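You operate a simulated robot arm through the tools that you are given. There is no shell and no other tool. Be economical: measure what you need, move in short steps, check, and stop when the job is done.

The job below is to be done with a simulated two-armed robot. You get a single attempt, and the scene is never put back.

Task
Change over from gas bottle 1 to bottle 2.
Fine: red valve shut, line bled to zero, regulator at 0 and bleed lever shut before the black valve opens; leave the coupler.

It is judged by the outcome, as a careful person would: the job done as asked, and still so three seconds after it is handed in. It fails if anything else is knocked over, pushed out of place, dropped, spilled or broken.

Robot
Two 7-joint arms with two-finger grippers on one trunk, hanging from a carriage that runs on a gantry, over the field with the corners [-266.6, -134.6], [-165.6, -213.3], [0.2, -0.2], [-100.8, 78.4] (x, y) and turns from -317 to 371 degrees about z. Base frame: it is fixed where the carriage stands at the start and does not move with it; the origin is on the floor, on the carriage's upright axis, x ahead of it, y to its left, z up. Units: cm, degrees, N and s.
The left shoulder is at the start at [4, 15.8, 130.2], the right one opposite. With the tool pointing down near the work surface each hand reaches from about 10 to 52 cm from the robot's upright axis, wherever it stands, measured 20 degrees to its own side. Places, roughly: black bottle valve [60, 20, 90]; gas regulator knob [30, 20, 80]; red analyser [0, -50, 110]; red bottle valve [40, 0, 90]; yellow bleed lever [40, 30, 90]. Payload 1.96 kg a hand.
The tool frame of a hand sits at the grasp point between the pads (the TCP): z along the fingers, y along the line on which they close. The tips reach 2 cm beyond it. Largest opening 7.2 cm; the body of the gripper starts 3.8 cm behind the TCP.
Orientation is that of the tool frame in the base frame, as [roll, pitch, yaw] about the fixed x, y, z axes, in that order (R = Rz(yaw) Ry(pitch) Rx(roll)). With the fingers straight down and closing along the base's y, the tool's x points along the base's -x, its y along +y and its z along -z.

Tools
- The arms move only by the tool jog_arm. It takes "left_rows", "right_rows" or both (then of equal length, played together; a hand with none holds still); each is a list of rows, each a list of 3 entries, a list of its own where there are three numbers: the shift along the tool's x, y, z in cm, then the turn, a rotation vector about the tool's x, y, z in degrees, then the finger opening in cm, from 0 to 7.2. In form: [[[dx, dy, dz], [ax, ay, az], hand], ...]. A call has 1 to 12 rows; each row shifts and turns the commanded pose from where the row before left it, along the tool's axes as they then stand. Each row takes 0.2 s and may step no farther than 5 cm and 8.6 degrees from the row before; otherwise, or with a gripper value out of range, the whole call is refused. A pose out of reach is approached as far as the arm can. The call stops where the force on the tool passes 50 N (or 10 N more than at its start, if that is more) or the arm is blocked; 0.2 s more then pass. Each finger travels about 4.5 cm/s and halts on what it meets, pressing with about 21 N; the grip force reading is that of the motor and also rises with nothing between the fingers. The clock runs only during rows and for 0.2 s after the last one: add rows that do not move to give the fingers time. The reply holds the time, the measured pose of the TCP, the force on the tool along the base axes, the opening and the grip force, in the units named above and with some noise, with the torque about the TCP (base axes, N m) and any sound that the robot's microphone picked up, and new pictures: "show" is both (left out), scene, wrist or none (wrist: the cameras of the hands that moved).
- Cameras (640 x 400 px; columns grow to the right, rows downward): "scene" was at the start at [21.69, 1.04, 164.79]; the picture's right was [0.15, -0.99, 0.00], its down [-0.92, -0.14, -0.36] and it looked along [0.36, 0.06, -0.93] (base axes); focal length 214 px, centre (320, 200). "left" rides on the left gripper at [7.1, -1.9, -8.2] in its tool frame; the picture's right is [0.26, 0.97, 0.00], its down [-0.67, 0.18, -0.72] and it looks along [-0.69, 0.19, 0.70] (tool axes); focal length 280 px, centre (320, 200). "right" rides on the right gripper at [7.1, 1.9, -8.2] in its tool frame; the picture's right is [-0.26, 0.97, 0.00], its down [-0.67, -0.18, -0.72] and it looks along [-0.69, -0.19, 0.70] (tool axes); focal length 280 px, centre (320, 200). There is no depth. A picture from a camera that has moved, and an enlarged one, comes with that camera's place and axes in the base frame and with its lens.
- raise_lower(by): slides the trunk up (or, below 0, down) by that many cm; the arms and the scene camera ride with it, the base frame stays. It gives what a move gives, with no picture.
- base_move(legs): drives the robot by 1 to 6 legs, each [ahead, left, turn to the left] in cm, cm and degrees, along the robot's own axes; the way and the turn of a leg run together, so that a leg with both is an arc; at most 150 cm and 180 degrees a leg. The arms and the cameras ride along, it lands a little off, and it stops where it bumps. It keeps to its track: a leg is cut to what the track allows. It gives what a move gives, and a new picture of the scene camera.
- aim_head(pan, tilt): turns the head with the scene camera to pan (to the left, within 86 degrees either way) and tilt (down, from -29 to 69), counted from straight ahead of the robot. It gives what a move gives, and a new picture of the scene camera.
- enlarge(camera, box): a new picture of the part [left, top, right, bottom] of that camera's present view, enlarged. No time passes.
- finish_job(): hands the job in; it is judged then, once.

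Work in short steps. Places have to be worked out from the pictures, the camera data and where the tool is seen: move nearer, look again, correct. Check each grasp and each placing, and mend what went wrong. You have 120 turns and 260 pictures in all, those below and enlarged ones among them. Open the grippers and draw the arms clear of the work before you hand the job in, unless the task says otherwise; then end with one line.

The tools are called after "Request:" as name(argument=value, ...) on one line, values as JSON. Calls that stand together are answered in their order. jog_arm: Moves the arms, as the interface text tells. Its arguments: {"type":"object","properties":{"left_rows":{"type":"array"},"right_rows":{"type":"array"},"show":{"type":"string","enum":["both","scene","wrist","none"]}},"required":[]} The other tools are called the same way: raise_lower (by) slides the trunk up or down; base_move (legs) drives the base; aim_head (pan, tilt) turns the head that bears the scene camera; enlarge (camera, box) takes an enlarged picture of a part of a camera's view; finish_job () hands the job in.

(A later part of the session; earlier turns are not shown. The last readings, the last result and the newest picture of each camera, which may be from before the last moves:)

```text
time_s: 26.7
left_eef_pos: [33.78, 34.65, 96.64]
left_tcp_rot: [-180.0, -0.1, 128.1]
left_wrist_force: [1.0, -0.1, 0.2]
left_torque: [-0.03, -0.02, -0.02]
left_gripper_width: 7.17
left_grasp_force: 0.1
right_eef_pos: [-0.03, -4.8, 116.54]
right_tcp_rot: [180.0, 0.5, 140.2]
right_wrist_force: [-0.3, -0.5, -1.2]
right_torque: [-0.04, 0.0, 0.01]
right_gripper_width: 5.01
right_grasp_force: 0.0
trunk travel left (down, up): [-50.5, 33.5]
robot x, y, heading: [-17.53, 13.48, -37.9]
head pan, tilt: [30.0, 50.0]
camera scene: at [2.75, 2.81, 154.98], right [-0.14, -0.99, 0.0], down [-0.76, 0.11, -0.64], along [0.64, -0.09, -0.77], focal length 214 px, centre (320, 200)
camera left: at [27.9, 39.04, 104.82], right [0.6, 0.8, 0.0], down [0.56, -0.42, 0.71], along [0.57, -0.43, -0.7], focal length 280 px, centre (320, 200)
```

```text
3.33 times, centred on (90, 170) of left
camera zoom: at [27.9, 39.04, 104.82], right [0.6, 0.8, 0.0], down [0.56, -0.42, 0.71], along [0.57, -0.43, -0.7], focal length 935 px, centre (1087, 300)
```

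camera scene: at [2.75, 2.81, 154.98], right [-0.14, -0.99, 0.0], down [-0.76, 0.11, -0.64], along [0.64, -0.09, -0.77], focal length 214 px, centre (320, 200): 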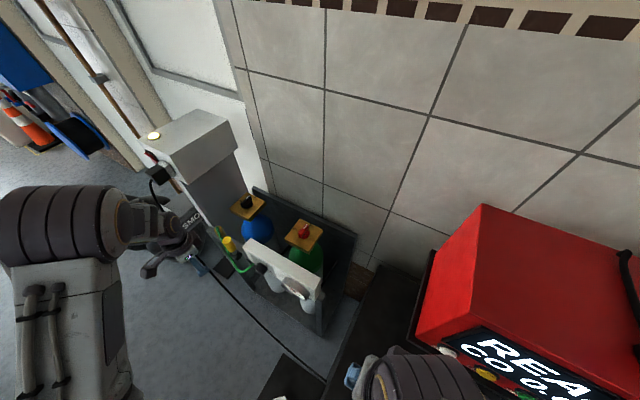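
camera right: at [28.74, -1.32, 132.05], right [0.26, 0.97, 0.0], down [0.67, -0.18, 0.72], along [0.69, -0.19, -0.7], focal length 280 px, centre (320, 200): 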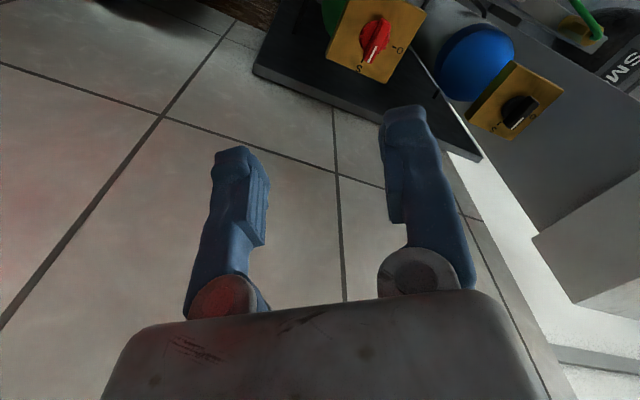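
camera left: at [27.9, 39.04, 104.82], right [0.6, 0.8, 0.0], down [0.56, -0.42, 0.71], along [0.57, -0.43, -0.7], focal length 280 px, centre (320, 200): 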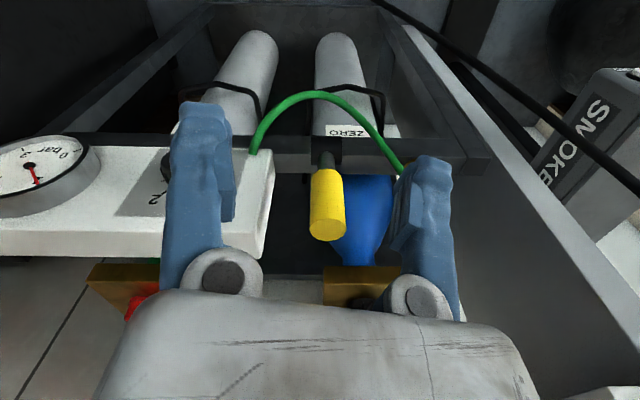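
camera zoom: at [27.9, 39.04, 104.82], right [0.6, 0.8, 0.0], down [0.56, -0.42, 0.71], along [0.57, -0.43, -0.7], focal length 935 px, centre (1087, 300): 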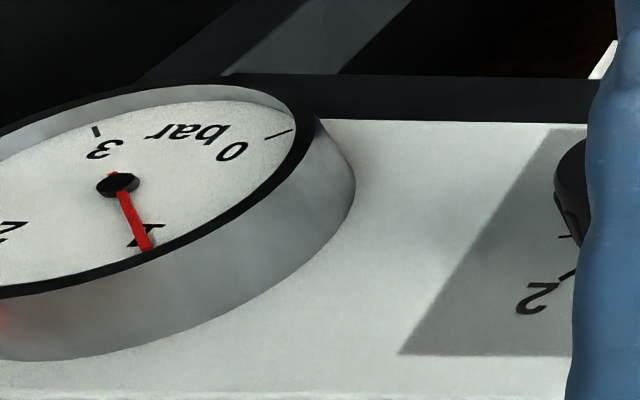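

Gauge reads 1 bar. The lever stands upright (z 80–90) at about (43, 28.5), hinged along the panel direction. I'll straddle it from above; first I turn to match and hover over it.

Request:
jog_arm(left_rows=[[[0, 0, 0], [0, 0, -7], 5], [[0, 0, 0], [0, 0, -7], 5], [[-2.7, 0.2, 0], [0, 0, 0], 5], [[-2.7, 0.2, 0], [0, 0, 0], 5], [[-2.7, 0.2, 0], [0, 0, 0], 5]], show="wrist")

```text
time_s: 27.9
left_eef_pos: [40.67, 30.08, 96.73]
left_tcp_rot: [-180.0, 0.0, 142.0]
left_wrist_force: [-0.3, 0.2, -0.2]
left_torque: [0.0, 0.03, 0.02]
left_gripper_width: 4.97
left_grasp_force: 0.0
right_eef_pos: [0.15, -4.8, 116.68]
right_tcp_rot: [179.9, 0.7, 140.3]
right_wrist_force: [-0.7, -0.5, 0.3]
right_torque: [0.04, -0.06, 0.02]
right_gripper_width: 4.96
right_grasp_force: 0.0
trunk travel left (down, up): [-50.5, 33.5]
robot x, y, heading: [-17.58, 13.34, -37.7]
head pan, tilt: [30.0, 50.0]
camera left: at [33.93, 33.0, 104.85], right [0.39, 0.92, 0.0], down [0.64, -0.27, 0.71], along [0.66, -0.28, -0.7], focal length 280 px, centre (320, 200)
```

left: 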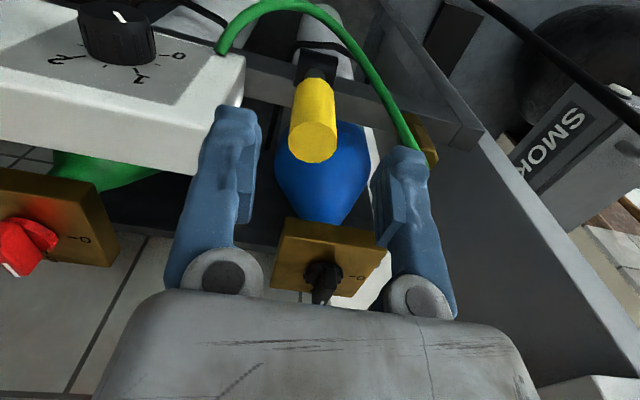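

Lever top is at about (42.8, 29.0). I move over it and descend.

Request:
jog_arm(left_rows=[[[-2.3, 0.4, 0], [0, 0, 0], 5], [[0, 0, 3], [0, 0, 0], 5], [[0, 0, 3], [0, 0, 0], 5]], show="wrist")

```text
time_s: 28.7
left_eef_pos: [42.56, 29.07, 90.8]
left_tcp_rot: [-180.0, 0.0, 142.0]
left_wrist_force: [0.0, 0.1, 0.2]
left_torque: [0.0, 0.05, 0.01]
left_gripper_width: 4.99
left_grasp_force: 0.0
right_eef_pos: [0.08, -4.85, 116.63]
right_tcp_rot: [179.9, 0.6, 140.2]
right_wrist_force: [-0.3, 0.5, -0.3]
right_torque: [-0.03, -0.01, 0.04]
right_gripper_width: 4.97
right_grasp_force: 0.0
trunk travel left (down, up): [-50.5, 33.5]
robot x, y, heading: [-17.47, 13.43, -37.8]
head pan, tilt: [30.0, 50.0]
camera left: at [35.8, 31.9, 98.86], right [0.39, 0.92, 0.0], down [0.64, -0.27, 0.71], along [0.66, -0.28, -0.7], focal length 280 px, centre (320, 200)
```

left: 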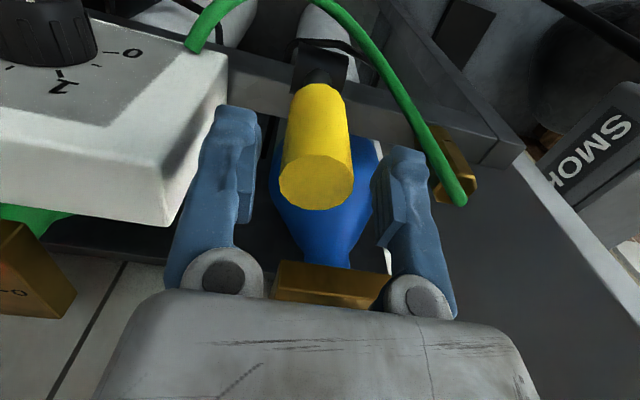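

Well straddled. I descend 2.5 cm and close.

Request:
jog_arm(left_rows=[[[0, 0, 2.5], [0, 0, 0], 5], [[0, 0, 0], [0, 0, 0], 3.5], [[0, 0, 0], [0, 0, 0], 2.4], [[0, 0, 0], [0, 0, 0], 2.4], [[0, 0, 0], [0, 0, 0], 2.4]], show="wrist")

```text
time_s: 29.9
left_eef_pos: [42.62, 28.88, 88.21]
left_tcp_rot: [-179.9, 0.0, 141.9]
left_wrist_force: [-2.4, -5.5, -2.4]
left_torque: [-0.2, -0.08, -0.02]
left_gripper_width: 2.9
left_grasp_force: 40.3
right_eef_pos: [0.03, -4.66, 116.46]
right_tcp_rot: [180.0, 0.7, 140.2]
right_wrist_force: [0.7, -0.2, -0.1]
right_torque: [0.02, -0.02, 0.0]
right_gripper_width: 5.02
right_grasp_force: 0.0
trunk travel left (down, up): [-50.5, 33.5]
robot x, y, heading: [-17.34, 13.58, -37.8]
head pan, tilt: [30.0, 50.0]
camera left: at [35.82, 31.78, 96.36], right [0.39, 0.92, 0.0], down [0.64, -0.27, 0.72], along [0.66, -0.28, -0.7], focal length 280 px, centre (320, 200)
```

left: 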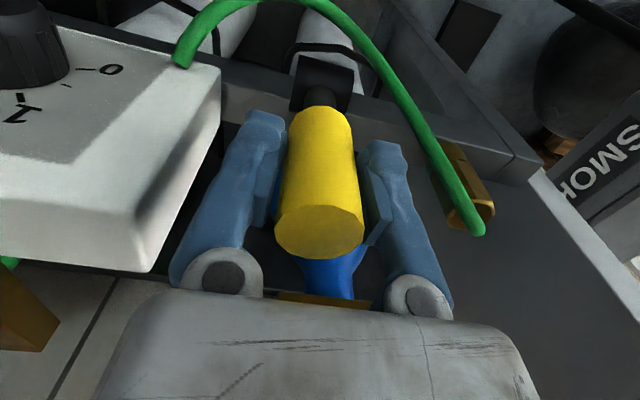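

Grip is 2.9 cm wide. I test-pull the lever outwards 1.5 cm and watch the force.

Request:
jog_arm(left_rows=[[[0.75, 0, 0.05], [0, 0, 0], 2.4], [[0.75, 0, 0.1], [0, 0, 0], 2.4], [[0, 0, 0], [0, 0, 0], 2.4]], show="wrist")

```text
time_s: 30.7
left_eef_pos: [41.81, 29.49, 88.3]
left_tcp_rot: [-179.9, 0.3, 141.8]
left_wrist_force: [6.2, -16.7, 9.1]
left_torque: [-0.81, -0.81, -0.02]
left_gripper_width: 2.9
left_grasp_force: 40.3
right_eef_pos: [0.26, -5.21, 116.75]
right_tcp_rot: [179.9, 0.9, 140.2]
right_wrist_force: [0.2, 0.1, 0.4]
right_torque: [-0.02, -0.02, 0.0]
right_gripper_width: 4.99
right_grasp_force: 0.0
trunk travel left (down, up): [-50.5, 33.5]
robot x, y, heading: [-17.42, 13.41, -38.0]
head pan, tilt: [30.0, 50.0]
camera left: at [35.02, 32.43, 96.34], right [0.39, 0.92, 0.0], down [0.64, -0.27, 0.72], along [0.66, -0.28, -0.7], focal length 280 px, centre (320, 200)
```

left: 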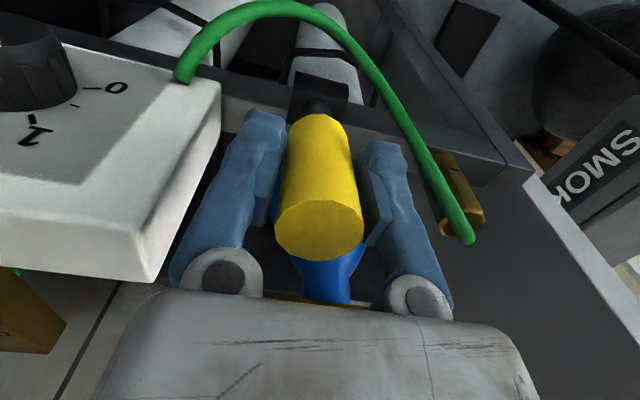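

The lever moves and the torque shows it wants the hand to turn with it. I follow the arc, rotating with the lever.

Request:
jog_arm(left_rows=[[[0.7, 0, 0], [0, -6, 0], 2.4], [[0.76, 0, 0], [0, -6, 0], 2.4], [[0.76, 0, 0], [0, -6, 0], 2.4], [[0.76, 0, 0], [0, -5, 0], 2.4], [[0, 0, 0], [0, 0, 0], 2.4]], show="wrist")

```text
time_s: 31.9
left_eef_pos: [38.99, 31.82, 87.54]
left_tcp_rot: [-179.9, 22.8, 142.1]
left_wrist_force: [6.9, -4.6, -24.6]
left_torque: [0.27, 0.3, -0.02]
left_gripper_width: 2.88
left_grasp_force: 40.5
right_eef_pos: [0.04, -4.79, 116.6]
right_tcp_rot: [180.0, 0.6, 140.1]
right_wrist_force: [-0.5, -0.4, -0.3]
right_torque: [-0.03, 0.0, 0.0]
right_gripper_width: 5.02
right_grasp_force: 0.0
trunk travel left (down, up): [-50.5, 33.5]
robot x, y, heading: [-17.56, 13.38, -38.2]
head pan, tilt: [30.0, 50.0]
camera left: at [30.16, 36.16, 92.24], right [0.4, 0.91, -0.1], down [0.38, -0.07, 0.92], along [0.83, -0.41, -0.38], focal length 280 px, centre (320, 200)
```

left: 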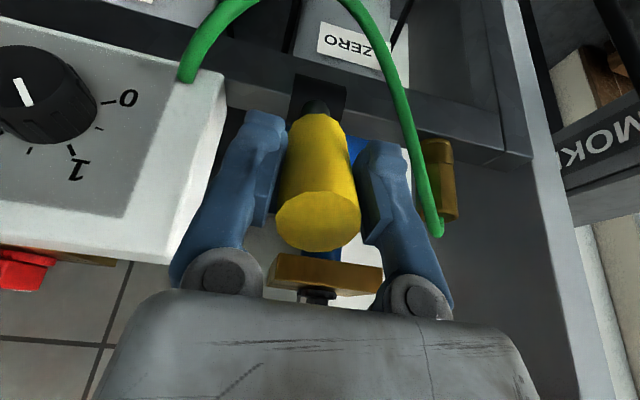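

The lever is about 30° over; the hand is pulled downward, so I continue with more downward motion.

Request:
jog_arm(left_rows=[[[0.5, 0, 0.6], [0, -7, 0], 2.4], [[1.0, 0, 0.3], [0, -7, 0], 2.4], [[1.1, 0, 0.2], [0, -7, 0], 2.4], [[0, 0, 0], [0, 0, 0], 2.4]], show="both")

Request:
enlarge(camera="scene", box=[215, 185, 335, 305])

```text
time_s: 32.9
left_eef_pos: [37.63, 32.8, 85.46]
left_tcp_rot: [-179.9, 44.2, 142.1]
left_wrist_force: [-17.8, -0.2, 22.2]
left_torque: [-0.52, -0.39, -0.13]
left_gripper_width: 2.89
left_grasp_force: 40.2
right_eef_pos: [-0.06, -4.72, 116.54]
right_tcp_rot: [-180.0, 0.6, 140.2]
right_wrist_force: [-0.2, 0.2, -0.2]
right_torque: [0.0, 0.01, -0.04]
right_gripper_width: 4.99
right_grasp_force: 0.0
trunk travel left (down, up): [-50.5, 33.5]
robot x, y, heading: [-17.87, 13.59, -37.9]
head pan, tilt: [30.0, 50.0]
camera scene: at [2.64, 2.84, 154.96], right [-0.14, -0.99, 0.0], down [-0.76, 0.11, -0.64], along [0.64, -0.09, -0.77], focal length 214 px, centre (320, 200)
camera left: at [27.95, 37.9, 86.17], right [0.45, 0.88, -0.18], down [0.1, 0.15, 0.98], along [0.89, -0.46, -0.02], focal length 280 px, centre (320, 200)
```

scene: 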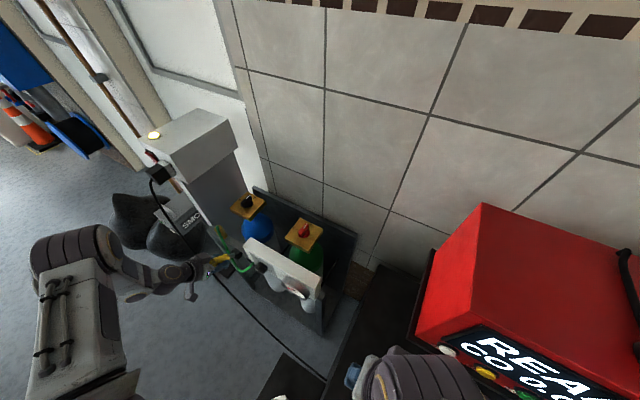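
left: 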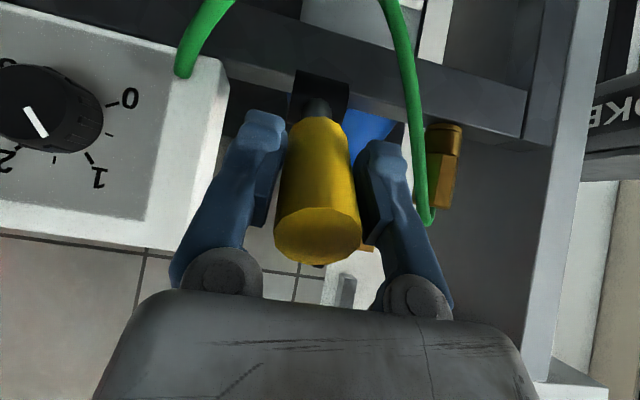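

```text
3.33 times, centred on (275, 245) of scene
camera zoom: at [2.64, 2.84, 154.96], right [-0.14, -0.99, 0.0], down [-0.76, 0.11, -0.64], along [0.64, -0.09, -0.77], focal length 715 px, centre (470, 50)
```

zoom: 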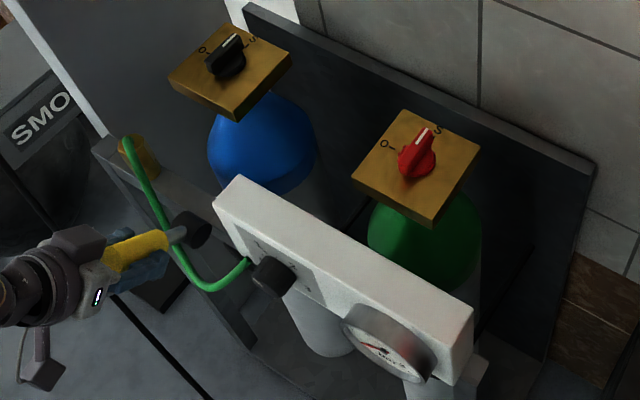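

The lever is ~47° over and the hand follows. I continue along the arc.

Request:
jog_arm(left_rows=[[[0.9, 0, -0.2], [0, -7, 0], 2.4], [[0.91, 0, 0], [0, -6, 0], 2.4], [[0.91, 0, 0], [0, -6, 0], 2.4], [[0, 0, 0], [0, 0, 0], 2.4]], show="wrist")

```text
time_s: 33.9
left_eef_pos: [36.34, 33.88, 83.4]
left_tcp_rot: [179.9, 63.0, 141.8]
left_wrist_force: [0.0, -0.4, 0.2]
left_torque: [0.0, 0.02, -0.05]
left_gripper_width: 2.41
left_grasp_force: 0.0
right_eef_pos: [0.02, -4.71, 116.53]
right_tcp_rot: [179.9, 0.5, 140.2]
right_wrist_force: [-0.6, -0.5, -0.5]
right_torque: [-0.02, -0.04, -0.02]
right_gripper_width: 5.0
right_grasp_force: 0.0
trunk travel left (down, up): [-50.5, 33.5]
robot x, y, heading: [-17.55, 13.72, -37.7]
head pan, tilt: [30.0, 50.0]
camera left: at [26.93, 38.84, 80.68], right [0.5, 0.83, -0.23], down [-0.15, 0.35, 0.93], along [0.85, -0.43, 0.3], focal length 280 px, centre (320, 200)
```

left: 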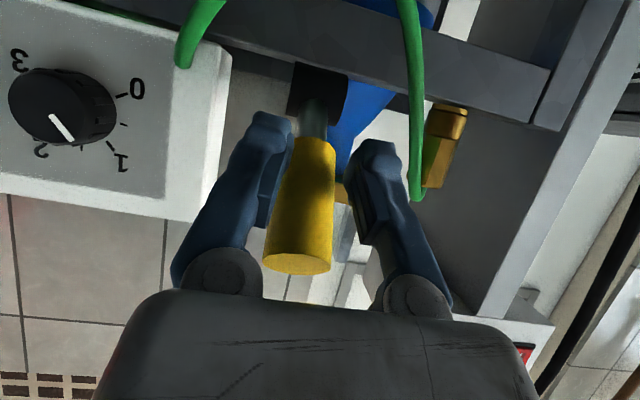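

The lever slipped from the pads. I check in the scene view where it stands, and the gauge.

Request:
enlarge(camera="scene", box=[215, 205, 305, 295])

Request:
enlarge(camera="scene", box=[265, 265, 325, 315])

```text
4.44 times, centred on (260, 250) of scene
camera zoom: at [2.75, 2.82, 154.98], right [-0.14, -0.99, 0.0], down [-0.76, 0.11, -0.64], along [0.64, -0.09, -0.77], focal length 953 px, centre (587, -22)
```

zoom: 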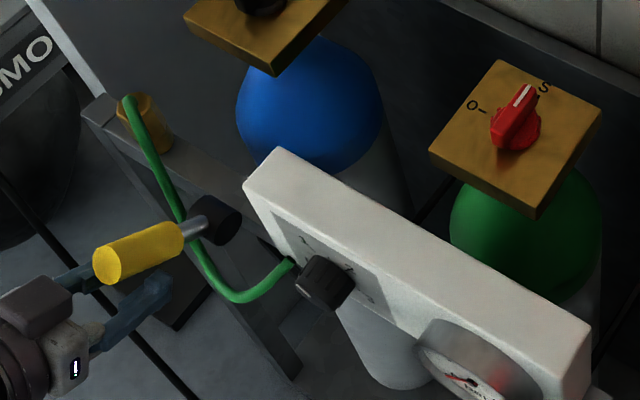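

```text
8.00 times, centred on (295, 290) of scene
camera zoom: at [2.75, 2.82, 154.98], right [-0.14, -0.99, 0.0], down [-0.76, 0.11, -0.64], along [0.64, -0.09, -0.77], focal length 1716 px, centre (520, -520)
```

zoom: 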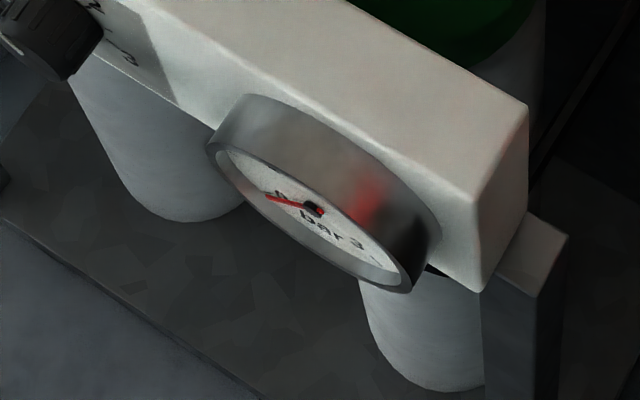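

Lever stands ~48° over and the gauge needle has moved toward 0. I open, back out, and slide the hand sideways so its camera faces the gauge and dial.

Request:
jog_arm(left_rows=[[[0, 0, 0], [0, 0, 0], 5], [[0, 0, 0], [0, 0, 0], 5], [[0, 0, -3], [0, 0, 0], 5], [[0, 0, -4], [0, 0, 0], 5], [[0, 0, -4], [0, 0, 0], 5], [[0, -4, 0], [0, 6, 0], 5], [[0, -4, 0], [0, 6, 0], 5], [[0, -4, 0], [0, 6, 0], 5]], show="both")

```text
time_s: 35.7
left_eef_pos: [21.29, 30.38, 88.19]
left_tcp_rot: [180.0, 44.9, 141.9]
left_wrist_force: [-0.8, -0.1, 0.4]
left_torque: [0.01, 0.01, -0.02]
left_gripper_width: 5.01
left_grasp_force: 0.0
right_eef_pos: [0.16, -4.86, 116.63]
right_tcp_rot: [179.9, 0.6, 140.2]
right_wrist_force: [0.5, 0.0, -0.5]
right_torque: [0.0, 0.02, 0.01]
right_gripper_width: 5.02
right_grasp_force: 0.0
trunk travel left (down, up): [-50.5, 33.5]
robot x, y, heading: [-17.77, 13.43, -38.3]
head pan, tilt: [30.0, 50.0]
camera scene: at [2.74, 2.79, 154.98], right [-0.14, -0.99, 0.0], down [-0.76, 0.11, -0.64], along [0.64, -0.09, -0.77], focal length 214 px, centre (320, 200)
camera left: at [11.68, 35.5, 89.04], right [0.45, 0.87, -0.18], down [0.09, 0.16, 0.98], along [0.89, -0.46, -0.01], focal length 280 px, centre (320, 200)
```

scene: 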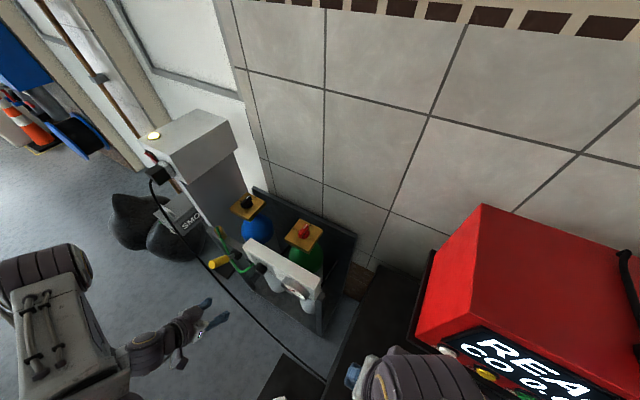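
left: 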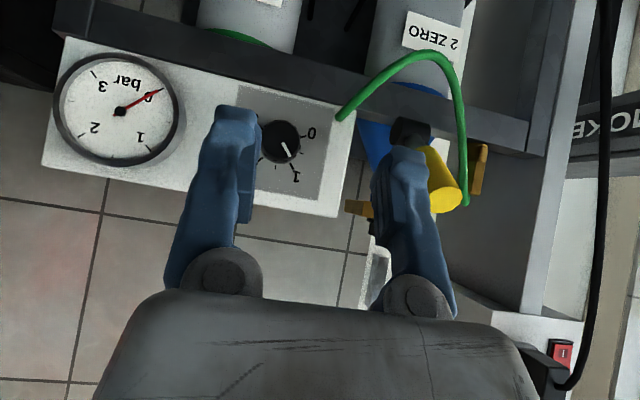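

Excellent: the gauge now reads 0, with regulator at about 1. I enlarge both to confirm.

Request:
enlarge(camera="left", box=[40, 30, 360, 230])

Request:
enlarge(camera="left", box=[230, 90, 350, 200])

```text
2.00 times, centred on (200, 130) of left
camera zoom: at [11.68, 35.5, 89.04], right [0.45, 0.87, -0.18], down [0.09, 0.16, 0.98], along [0.89, -0.46, -0.01], focal length 561 px, centre (560, 340)
```

zoom: 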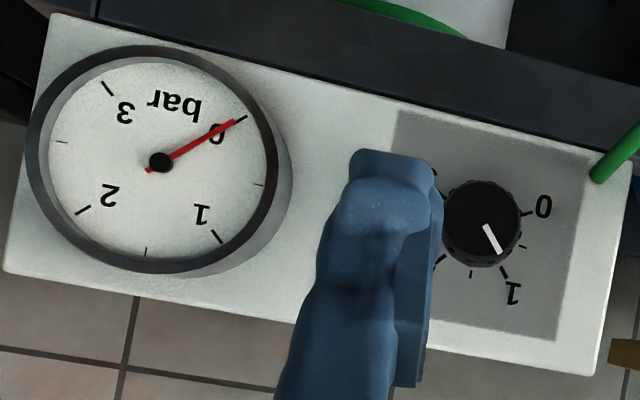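

```text
3.64 times, centred on (290, 145) of left
camera zoom: at [11.68, 35.5, 89.04], right [0.45, 0.87, -0.18], down [0.09, 0.16, 0.98], along [0.89, -0.46, -0.01], focal length 1020 px, centre (429, 400)
```

zoom: 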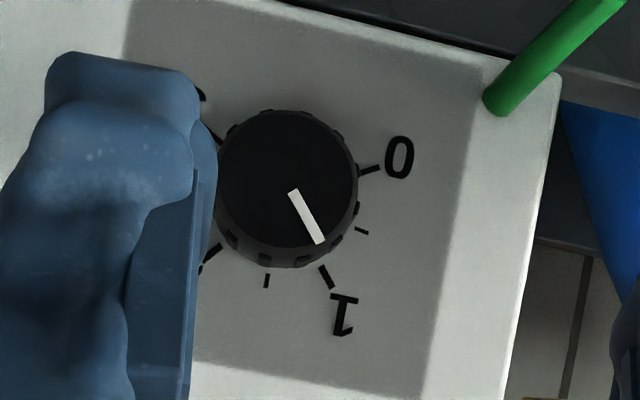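

Gauge is at 0 bar and the dial points at 1, with 0 about 80° counter-clockwise from the front. I level the left hand to point straight at the knob and line up with it.

Request:
jog_arm(left_rows=[[[0, 0, 0], [0, -7.5, 0], 5], [[0, 0, 0], [0, -7.5, 0], 5], [[0, 0, 0], [0, -7.5, 0], 5], [[0, 0, 0], [0, -7.5, 0], 5], [[0, 0, 0], [0, -7.5, 0], 5], [[0, 0, 0], [0, -7.5, 0], 5], [[2, -0.8, 0], [0, 0, 0], 5], [[2, -0.8, 0], [0, 0, 0], 5]], show="both")

```text
time_s: 37.5
left_eef_pos: [20.25, 29.22, 84.38]
left_tcp_rot: [176.9, 89.9, 138.9]
left_wrist_force: [-1.4, -0.3, -0.5]
left_torque: [0.0, -0.01, 0.01]
left_gripper_width: 5.01
left_grasp_force: 0.1
right_eef_pos: [0.1, -4.91, 116.63]
right_tcp_rot: [180.0, 0.7, 140.2]
right_wrist_force: [0.9, 0.2, -0.2]
right_torque: [0.0, 0.05, 0.0]
right_gripper_width: 5.0
right_grasp_force: 0.1
trunk travel left (down, up): [-50.5, 33.5]
robot x, y, heading: [-17.68, 13.48, -37.9]
head pan, tilt: [30.0, 50.0]
camera scene: at [2.74, 2.79, 154.98], right [-0.14, -0.99, 0.0], down [-0.76, 0.11, -0.64], along [0.64, -0.09, -0.77], focal length 214 px, centre (320, 200)
camera left: at [12.68, 32.72, 77.18], right [0.59, 0.76, -0.26], down [-0.45, 0.59, 0.67], along [0.67, -0.28, 0.69], focal length 280 px, centre (320, 200)
```

scene: 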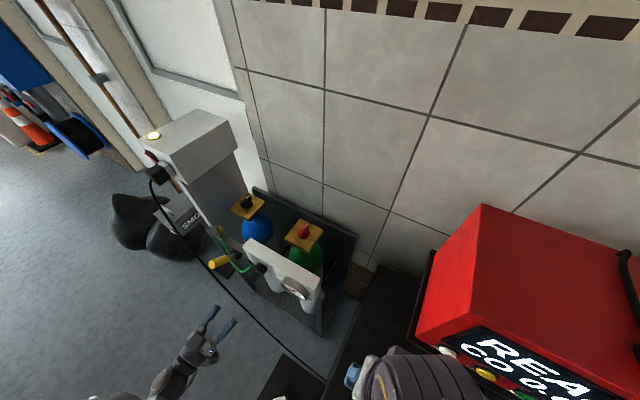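
left: 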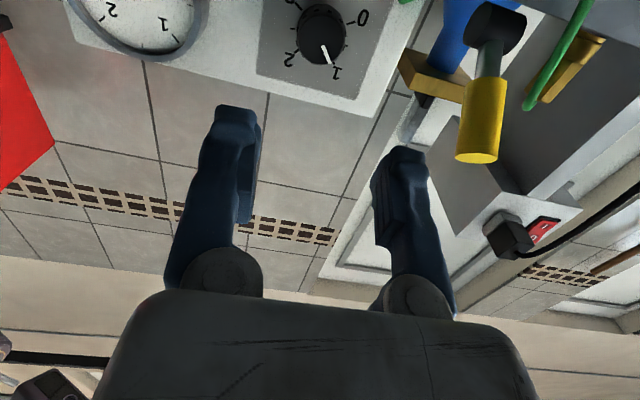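

Two views agree: knob face centre is (33.6, 18.8, 83.7). I drop 0.7 cm, roll the hand +35° for turning room and approach part way.

Request:
jog_arm(left_rows=[[[0.7, 0, 2], [0, 0, 0], 5.5], [[0, 0, 2], [0, 0, 7], 5.5], [[0, 0, 2], [0, 0, 7], 5.5], [[0, 0, 2], [0, 0, 7], 5.5], [[0, 0, 2], [0, 0, 7], 5.5], [[0, 0, 1], [0, 0, 7], 5.5]], show="both")

Request:
enlarge(camera="scene", box=[200, 205, 320, 325])

```text
time_s: 38.9
left_eef_pos: [29.14, 22.48, 83.61]
left_tcp_rot: [90.1, 54.8, 52.0]
left_wrist_force: [0.1, 0.0, 0.8]
left_torque: [-0.01, 0.02, -0.03]
left_gripper_width: 5.51
left_grasp_force: 0.1
right_eef_pos: [0.04, -4.92, 116.66]
right_tcp_rot: [179.9, 0.6, 140.2]
right_wrist_force: [-0.4, 0.6, 0.7]
right_torque: [0.05, -0.01, 0.0]
right_gripper_width: 5.0
right_grasp_force: 0.0
trunk travel left (down, up): [-50.5, 33.5]
robot x, y, heading: [-17.56, 13.38, -37.8]
head pan, tilt: [30.0, 50.0]
camera scene: at [2.76, 2.8, 154.98], right [-0.14, -0.99, 0.0], down [-0.76, 0.11, -0.64], along [0.64, -0.09, -0.77], focal length 214 px, centre (320, 200)
camera left: at [24.18, 29.54, 76.65], right [0.58, 0.74, 0.34], down [-0.71, 0.25, 0.66], along [0.4, -0.62, 0.67], focal length 280 px, centre (320, 200)
```

scene: 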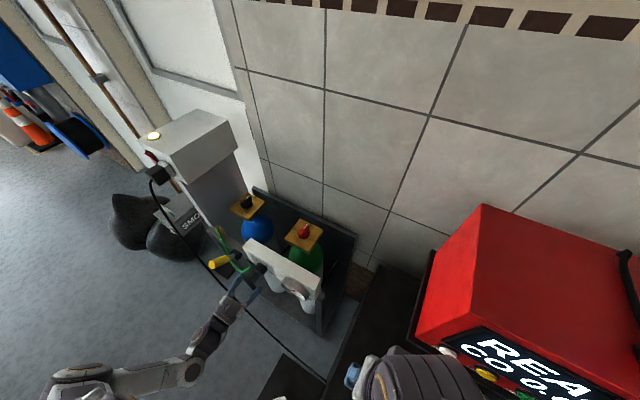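
left: 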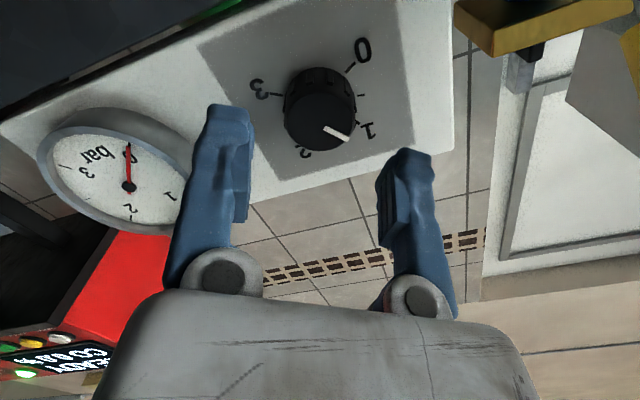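

```text
3.33 times, centred on (260, 265) of scene
camera zoom: at [2.76, 2.8, 154.98], right [-0.14, -0.99, 0.0], down [-0.76, 0.11, -0.64], along [0.64, -0.09, -0.77], focal length 715 px, centre (520, -17)
```

zoom: 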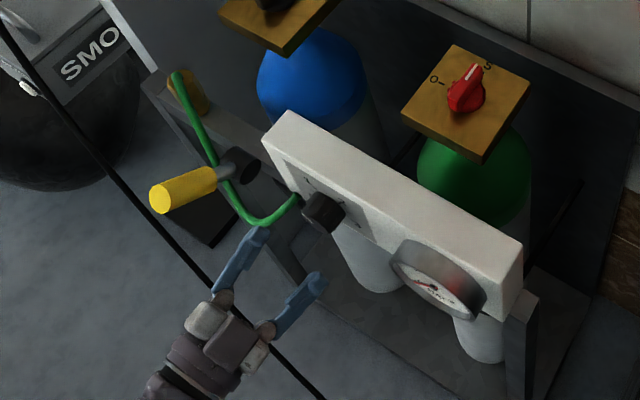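

The knob is centred between the fingers and the hose is clear. I advance toward it.

Request:
jog_arm(left_rows=[[[-0.25, 0.15, 1.5], [0, 0, 0], 5.5], [[0, 0, 1.5], [0, 0, 0], 5.5], [[0, 0, 1.5], [0, 0, 0], 5.5]], show="wrist")

Request:
enlarge(camera="scene", box=[220, 215, 310, 305])

```text
time_s: 39.7
left_eef_pos: [32.5, 19.6, 83.82]
left_tcp_rot: [90.1, 55.0, 52.1]
left_wrist_force: [-0.3, 0.3, -0.9]
left_torque: [0.0, 0.04, -0.01]
left_gripper_width: 5.47
left_grasp_force: 0.0
right_eef_pos: [0.19, -4.81, 116.57]
right_tcp_rot: [179.8, 0.6, 140.2]
right_wrist_force: [0.1, -0.3, -0.5]
right_torque: [0.01, 0.0, 0.0]
right_gripper_width: 5.01
right_grasp_force: 0.1
trunk travel left (down, up): [-50.5, 33.5]
robot x, y, heading: [-17.56, 13.4, -38.0]
head pan, tilt: [30.0, 50.0]
camera left: at [27.62, 26.66, 77.02], right [0.58, 0.74, 0.34], down [-0.71, 0.25, 0.66], along [0.4, -0.62, 0.67], focal length 280 px, centre (320, 200)
```

left: 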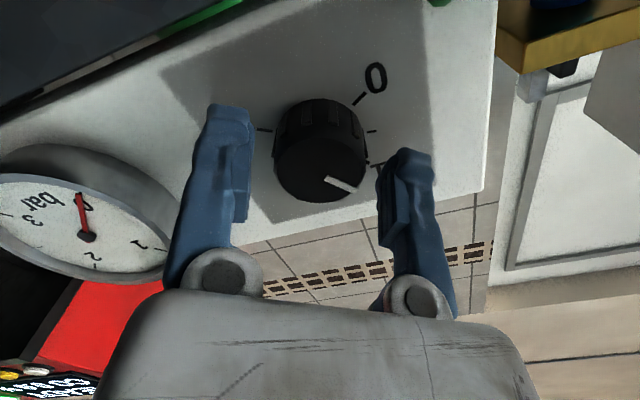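

```text
4.44 times, centred on (265, 260) of scene
camera zoom: at [2.76, 2.8, 154.99], right [-0.14, -0.99, 0.0], down [-0.76, 0.11, -0.64], along [0.64, -0.09, -0.77], focal length 953 px, centre (564, -67)
```

zoom: 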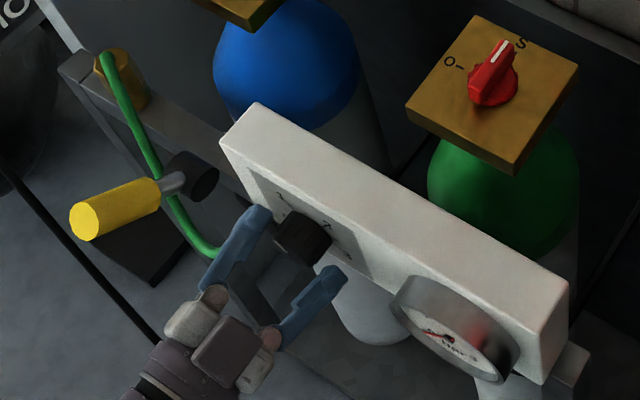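

Nearly there. I advance 1.7 cm and close on the knob.

Request:
jog_arm(left_rows=[[[0, 0, 0.9], [0, 0, 0], 5.5], [[0, 0, 0.8], [0, 0, 0], 5.5], [[0, 0, 0], [0, 0, 0], 4.2], [[0, 0, 0], [0, 0, 0], 2.8], [[0, 0, 0], [0, 0, 0], 2.4], [[0, 0, 0], [0, 0, 0], 2.4]], show="wrist")

```text
time_s: 41.1
left_eef_pos: [33.52, 19.13, 83.77]
left_tcp_rot: [90.3, 54.9, 52.4]
left_wrist_force: [-17.0, 21.6, 11.9]
left_torque: [-0.26, -0.58, 0.73]
left_gripper_width: 4.19
left_grasp_force: 13.2
right_eef_pos: [-0.13, -4.41, 116.5]
right_tcp_rot: [180.0, 0.3, 140.2]
right_wrist_force: [-1.2, 0.5, 0.1]
right_torque: [0.0, 0.0, 0.0]
right_gripper_width: 5.0
right_grasp_force: 0.2
trunk travel left (down, up): [-50.5, 33.5]
robot x, y, heading: [-17.67, 13.76, -37.9]
head pan, tilt: [30.0, 50.0]
camera left: at [28.64, 26.21, 76.9], right [0.58, 0.74, 0.34], down [-0.71, 0.25, 0.66], along [0.4, -0.62, 0.67], focal length 280 px, centre (320, 200)
```

left: 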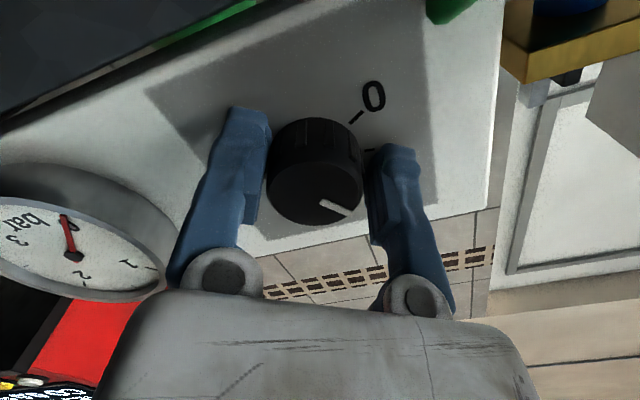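

Finger tips press on the panel. I back off 0.5 cm, then close.

Request:
jog_arm(left_rows=[[[0, 0, -0.5], [0, 0, 0], 4.2], [[0, 0, 0], [0, 0, 0], 3.2], [[0, 0, 0], [0, 0, 0], 2.4], [[0, 0, 0], [0, 0, 0], 2.4], [[0, 0, 0], [0, 0, 0], 2.4]], show="wrist")

```text
time_s: 42.3
left_eef_pos: [33.36, 19.04, 83.86]
left_tcp_rot: [90.3, 55.1, 52.1]
left_wrist_force: [4.8, 3.5, -11.2]
left_torque: [0.09, 0.1, 0.02]
left_gripper_width: 3.84
left_grasp_force: 39.6
right_eef_pos: [0.12, -4.88, 116.56]
right_tcp_rot: [179.9, 0.7, 140.3]
right_wrist_force: [0.3, -1.1, -0.1]
right_torque: [-0.01, 0.03, -0.02]
right_gripper_width: 5.0
right_grasp_force: 0.1
trunk travel left (down, up): [-50.5, 33.5]
robot x, y, heading: [-17.74, 13.28, -38.0]
head pan, tilt: [30.0, 50.0]
camera left: at [28.53, 26.06, 76.92], right [0.58, 0.74, 0.34], down [-0.71, 0.25, 0.66], along [0.4, -0.62, 0.67], focal length 280 px, centre (320, 200)
```

left: 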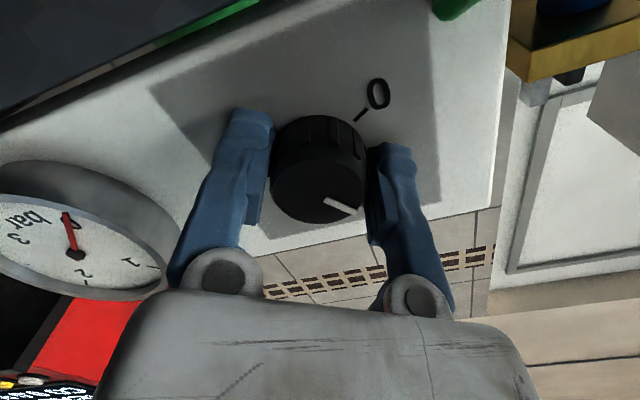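

Gripped at 3.84 cm. I turn counter-clockwise 40°.

Request:
jog_arm(left_rows=[[[0, 0, 0], [0, 0, -8], 2.4], [[0, 0, 0], [0, 0, -8], 2.4], [[0, 0, 0], [0, 0, -8], 2.4], [[0, 0, 0], [0, 0, -8], 2.4], [[0, 0, 0], [0, 0, -8], 2.4]], show="wrist")

```text
time_s: 43.5
left_eef_pos: [33.49, 18.97, 83.73]
left_tcp_rot: [-90.6, 84.8, -128.6]
left_wrist_force: [1.4, 1.0, -10.8]
left_torque: [0.3, 0.43, -0.07]
left_gripper_width: 3.84
left_grasp_force: 39.6
right_eef_pos: [0.05, -4.78, 116.61]
right_tcp_rot: [180.0, 0.5, 140.1]
right_wrist_force: [0.2, -0.4, 1.3]
right_torque: [0.03, 0.02, -0.01]
right_gripper_width: 4.98
right_grasp_force: 0.0
trunk travel left (down, up): [-50.5, 33.5]
robot x, y, heading: [-17.56, 13.5, -38.1]
head pan, tilt: [30.0, 50.0]
camera left: at [25.35, 21.99, 76.9], right [0.58, 0.74, -0.35], down [-0.41, 0.63, 0.66], along [0.7, -0.23, 0.67], focal length 280 px, centre (320, 200)
```

left: 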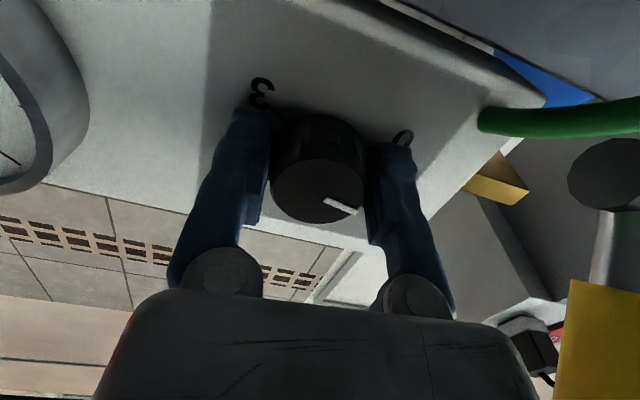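

The knob turns with the hand. I turn the remaining ~40°.

Request:
jog_arm(left_rows=[[[0, 0, 0], [0, 0, -8], 2.4], [[0, 0, 0], [0, 0, -8], 2.4], [[0, 0, 0], [0, 0, -8], 2.4], [[0, 0, 0], [0, 0, -8], 2.4], [[0, 0, 0], [0, 0, -8], 2.4]], show="wrist")

```text
time_s: 44.7
left_eef_pos: [33.3, 18.81, 83.83]
left_tcp_rot: [-89.9, 44.7, -128.2]
left_wrist_force: [-0.7, -0.7, -6.7]
left_torque: [0.19, 0.18, -0.26]
left_gripper_width: 3.84
left_grasp_force: 39.9
right_eef_pos: [-0.05, -4.64, 116.62]
right_tcp_rot: [-180.0, 0.6, 140.2]
right_wrist_force: [0.4, -0.4, 0.1]
right_torque: [0.01, 0.02, 0.03]
right_gripper_width: 5.0
right_grasp_force: 0.0
trunk travel left (down, up): [-50.5, 33.5]
robot x, y, heading: [-17.95, 13.32, -38.0]
head pan, tilt: [30.0, 50.0]
camera left: at [22.93, 18.9, 80.21], right [0.3, 0.39, -0.87], down [-0.19, 0.92, 0.35], along [0.93, 0.06, 0.35], focal length 280 px, centre (320, 200)
```

left: 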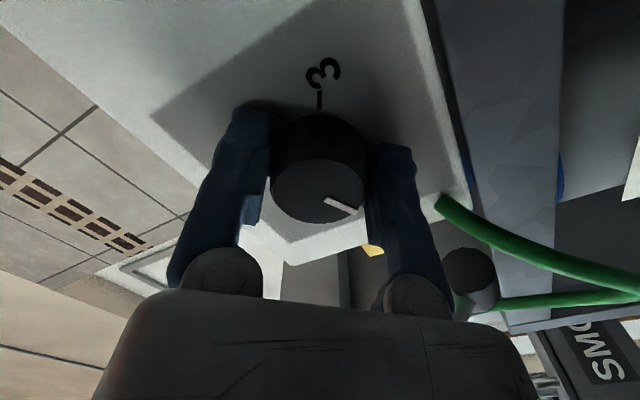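

80° turned. I open, back out and check the pointer.

Request:
jog_arm(left_rows=[[[0, 0, 0], [0, 0, 0], 4], [[0, 0, 0], [0, 0, 0], 5.5], [[0, 0, 0], [0, 0, 0], 5.5], [[0, 0, -2.5], [0, 0, 0], 5.5], [[0, 0, -3.5], [0, 0, 0], 5.5], [[0, 0, -3], [0, 0, 0], 5.5]], show="wrist")

Request:
enlarge(camera="left", box=[220, 0, 420, 160])

```text
time_s: 46.1
left_eef_pos: [26.37, 24.63, 83.87]
left_tcp_rot: [-90.0, 45.0, -127.9]
left_wrist_force: [0.2, -0.7, 0.2]
left_torque: [-0.02, -0.03, 0.02]
left_gripper_width: 5.49
left_grasp_force: 0.1
right_eef_pos: [0.09, -4.69, 116.62]
right_tcp_rot: [179.9, 0.6, 140.2]
right_wrist_force: [0.6, 0.1, -0.2]
right_torque: [-0.02, 0.04, 0.0]
right_gripper_width: 4.99
right_grasp_force: 0.1
trunk travel left (down, up): [-50.5, 33.5]
robot x, y, heading: [-17.7, 13.48, -37.6]
head pan, tilt: [30.0, 50.0]
camera left: at [15.91, 24.54, 80.23], right [0.31, 0.39, -0.87], down [-0.19, 0.92, 0.35], along [0.93, 0.06, 0.35], focal length 280 px, centre (320, 200)
```

left: 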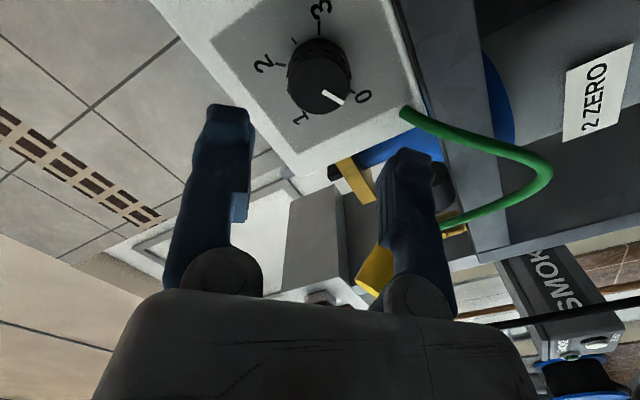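

```text
2.50 times, centred on (320, 80) of left
camera zoom: at [15.91, 24.54, 80.23], right [0.31, 0.39, -0.87], down [-0.19, 0.92, 0.35], along [0.93, 0.06, 0.35], focal length 701 px, centre (320, 500)
```

zoom: 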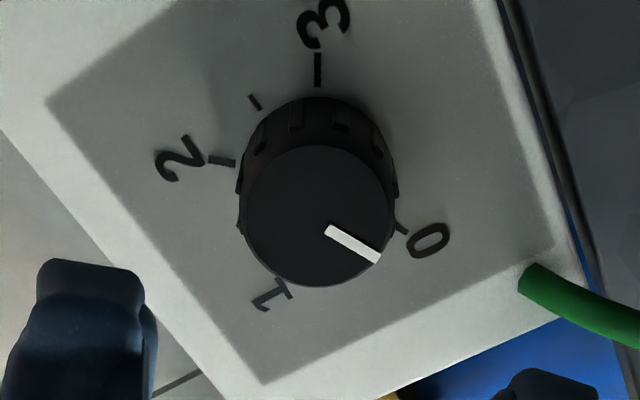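

To judge the pointer against the 0 tick I need a frontal view, so I back off more, unroll and tip the hand so the camera looks square at the dial.

Request:
jog_arm(left_rows=[[[0, 0, -3], [0, 0, 7.5], 5.5], [[0, 0, -3], [0, 0, 7.5], 5.5], [[0, 0, 0], [0, 0, 7.5], 5.5], [[0, 0, 0], [0, 0, 7.5], 5.5], [[0, 0, 0], [0, 0, 7.5], 5.5], [[0, 0, 0], [0, 0, 7.5], 5.5], [[0, 0, 0], [0, 7.5, 0], 5.5], [[0, 0, 0], [0, 7.5, 0], 5.5], [[0, 0, 0], [0, 7.5, 0], 5.5], [[0, 0, 0], [0, 7.5, 0], 5.5], [[0, 0, 0], [0, 7.5, 0], 5.5], [[0, 0, 0], [0, 7.5, 0], 5.5]], show="wrist")

Request:
enlarge(camera="left", box=[230, 60, 390, 160])

```text
time_s: 48.7
left_eef_pos: [21.63, 28.15, 83.85]
left_tcp_rot: [-180.0, 45.0, 142.1]
left_wrist_force: [0.4, 0.9, -0.1]
left_torque: [-0.01, 0.03, -0.03]
left_gripper_width: 5.51
left_grasp_force: 0.0
right_eef_pos: [0.14, -4.84, 116.5]
right_tcp_rot: [180.0, 0.7, 140.2]
right_wrist_force: [0.3, 0.2, 0.3]
right_torque: [-0.03, 0.05, 0.05]
right_gripper_width: 5.01
right_grasp_force: 0.1
trunk travel left (down, up): [-50.5, 33.5]
robot x, y, heading: [-17.65, 13.53, -37.9]
head pan, tilt: [30.0, 50.0]
camera left: at [11.96, 33.34, 84.65], right [0.45, 0.88, -0.19], down [0.09, 0.16, 0.98], along [0.89, -0.46, -0.01], focal length 280 px, centre (320, 200)
```

left: 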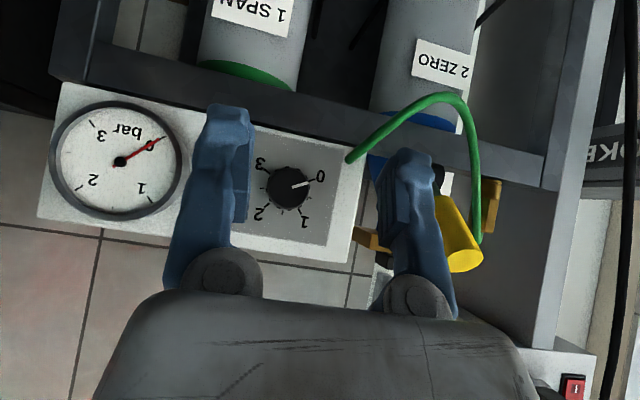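

```text
4.00 times, centred on (310, 110) of left
camera zoom: at [11.96, 33.34, 84.65], right [0.45, 0.88, -0.19], down [0.09, 0.16, 0.98], along [0.89, -0.46, -0.01], focal length 1122 px, centre (360, 560)
```

zoom: 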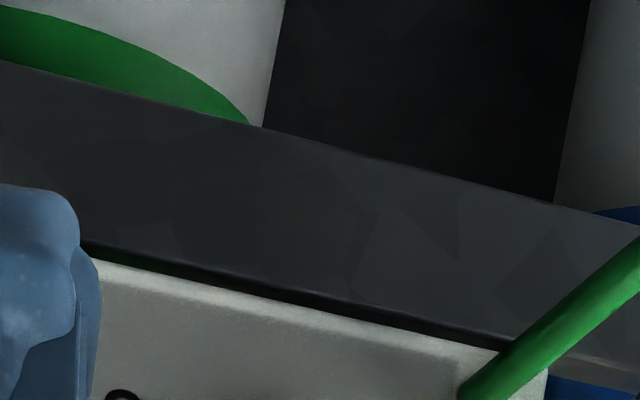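

Request:
enlarge(camera="left", box=[230, 140, 350, 240])

```text
4.00 times, centred on (290, 190) of left
camera zoom: at [11.96, 33.34, 84.65], right [0.45, 0.88, -0.19], down [0.09, 0.16, 0.98], along [0.89, -0.46, -0.01], focal length 1122 px, centre (440, 240)
```

zoom: 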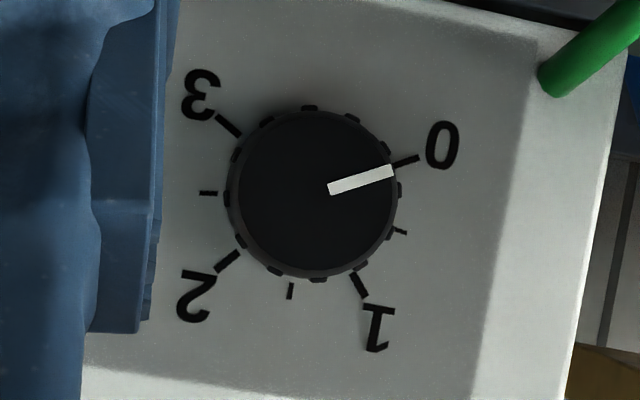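

Frontal view: tick spacing is 80°, and the pointer is about 3° short of 0. I re-grip to trim it: level the hand, roll slightly and approach.

Request:
jog_arm(left_rows=[[[0, 0, 0], [0, -7.5, 0], 5.5], [[0, 0, 0], [0, -7.5, 0], 5.5], [[0, 0, 0], [0, -7.5, 0], 5.5], [[0, 0, 0], [0, -7.5, 0], 5.5], [[0, 0, 0], [0, -7.5, 0], 5.5], [[0, 0, 0], [0, -7.5, 0], 5.5], [[0, -0.1, 2.5], [0, 0, 7], 5.5], [[0, 0, 2.5], [0, 0, 7], 5.5], [[0, 0, 2.5], [0, 0, 6], 5.5], [[0, 0, 2.5], [0, 0, 0], 5.5]], show="wrist")

```text
time_s: 50.9
left_eef_pos: [29.56, 21.95, 83.94]
left_tcp_rot: [90.1, 69.8, 52.1]
left_wrist_force: [0.4, 0.0, -0.1]
left_torque: [0.02, -0.02, 0.01]
left_gripper_width: 5.49
left_grasp_force: 0.0
right_eef_pos: [0.07, -4.84, 116.65]
right_tcp_rot: [179.9, 0.7, 140.2]
right_wrist_force: [-0.4, 0.1, 0.3]
right_torque: [0.02, 0.02, -0.01]
right_gripper_width: 5.0
right_grasp_force: 0.0
trunk travel left (down, up): [-50.5, 33.5]
robot x, y, heading: [-17.53, 13.43, -37.8]
head pan, tilt: [30.0, 50.0]
camera left: at [23.52, 27.53, 76.5], right [0.61, 0.78, 0.08], down [-0.6, 0.39, 0.7], along [0.51, -0.48, 0.71], focal length 280 px, centre (320, 200)
```

left: 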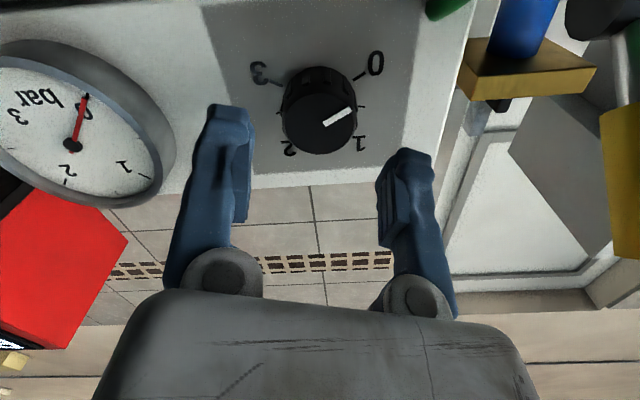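

Aligned. I advance 4.7 cm, close, and turn 3° further.

Request:
jog_arm(left_rows=[[[0, 0, 1.6], [0, 0, 0], 5.5], [[0, 0, 1.6], [0, 0, 0], 5.5], [[0, 0, 1.4], [0, 0, 0], 5.5], [[0, 0, 0], [0, 0, 0], 4.4], [[0, 0, 0], [0, 0, 0], 3.2], [[0, 0, 0], [0, 0, 0], 2.4], [[0, 0, 0], [0, 0, 0], 2.4], [[0, 0, 0], [0, 0, 0], 2.4]], show="wrist")

```text
time_s: 52.7
left_eef_pos: [33.18, 19.12, 83.95]
left_tcp_rot: [89.9, 70.0, 52.0]
left_wrist_force: [2.9, 3.2, 1.1]
left_torque: [0.03, 0.05, 0.12]
left_gripper_width: 3.77
left_grasp_force: 39.9
right_eef_pos: [0.05, -4.74, 116.55]
right_tcp_rot: [180.0, 0.8, 140.3]
right_wrist_force: [0.9, -0.2, 0.7]
right_torque: [0.0, 0.01, 0.01]
right_gripper_width: 4.98
right_grasp_force: 0.1
trunk travel left (down, up): [-50.5, 33.5]
robot x, y, heading: [-17.8, 13.39, -38.0]
head pan, tilt: [30.0, 50.0]
camera left: at [27.11, 24.69, 76.55], right [0.61, 0.79, 0.08], down [-0.6, 0.39, 0.7], along [0.51, -0.48, 0.71], focal length 280 px, centre (320, 200)
```

left: 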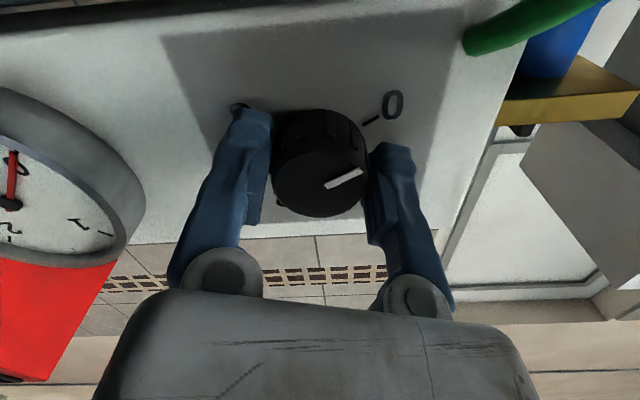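

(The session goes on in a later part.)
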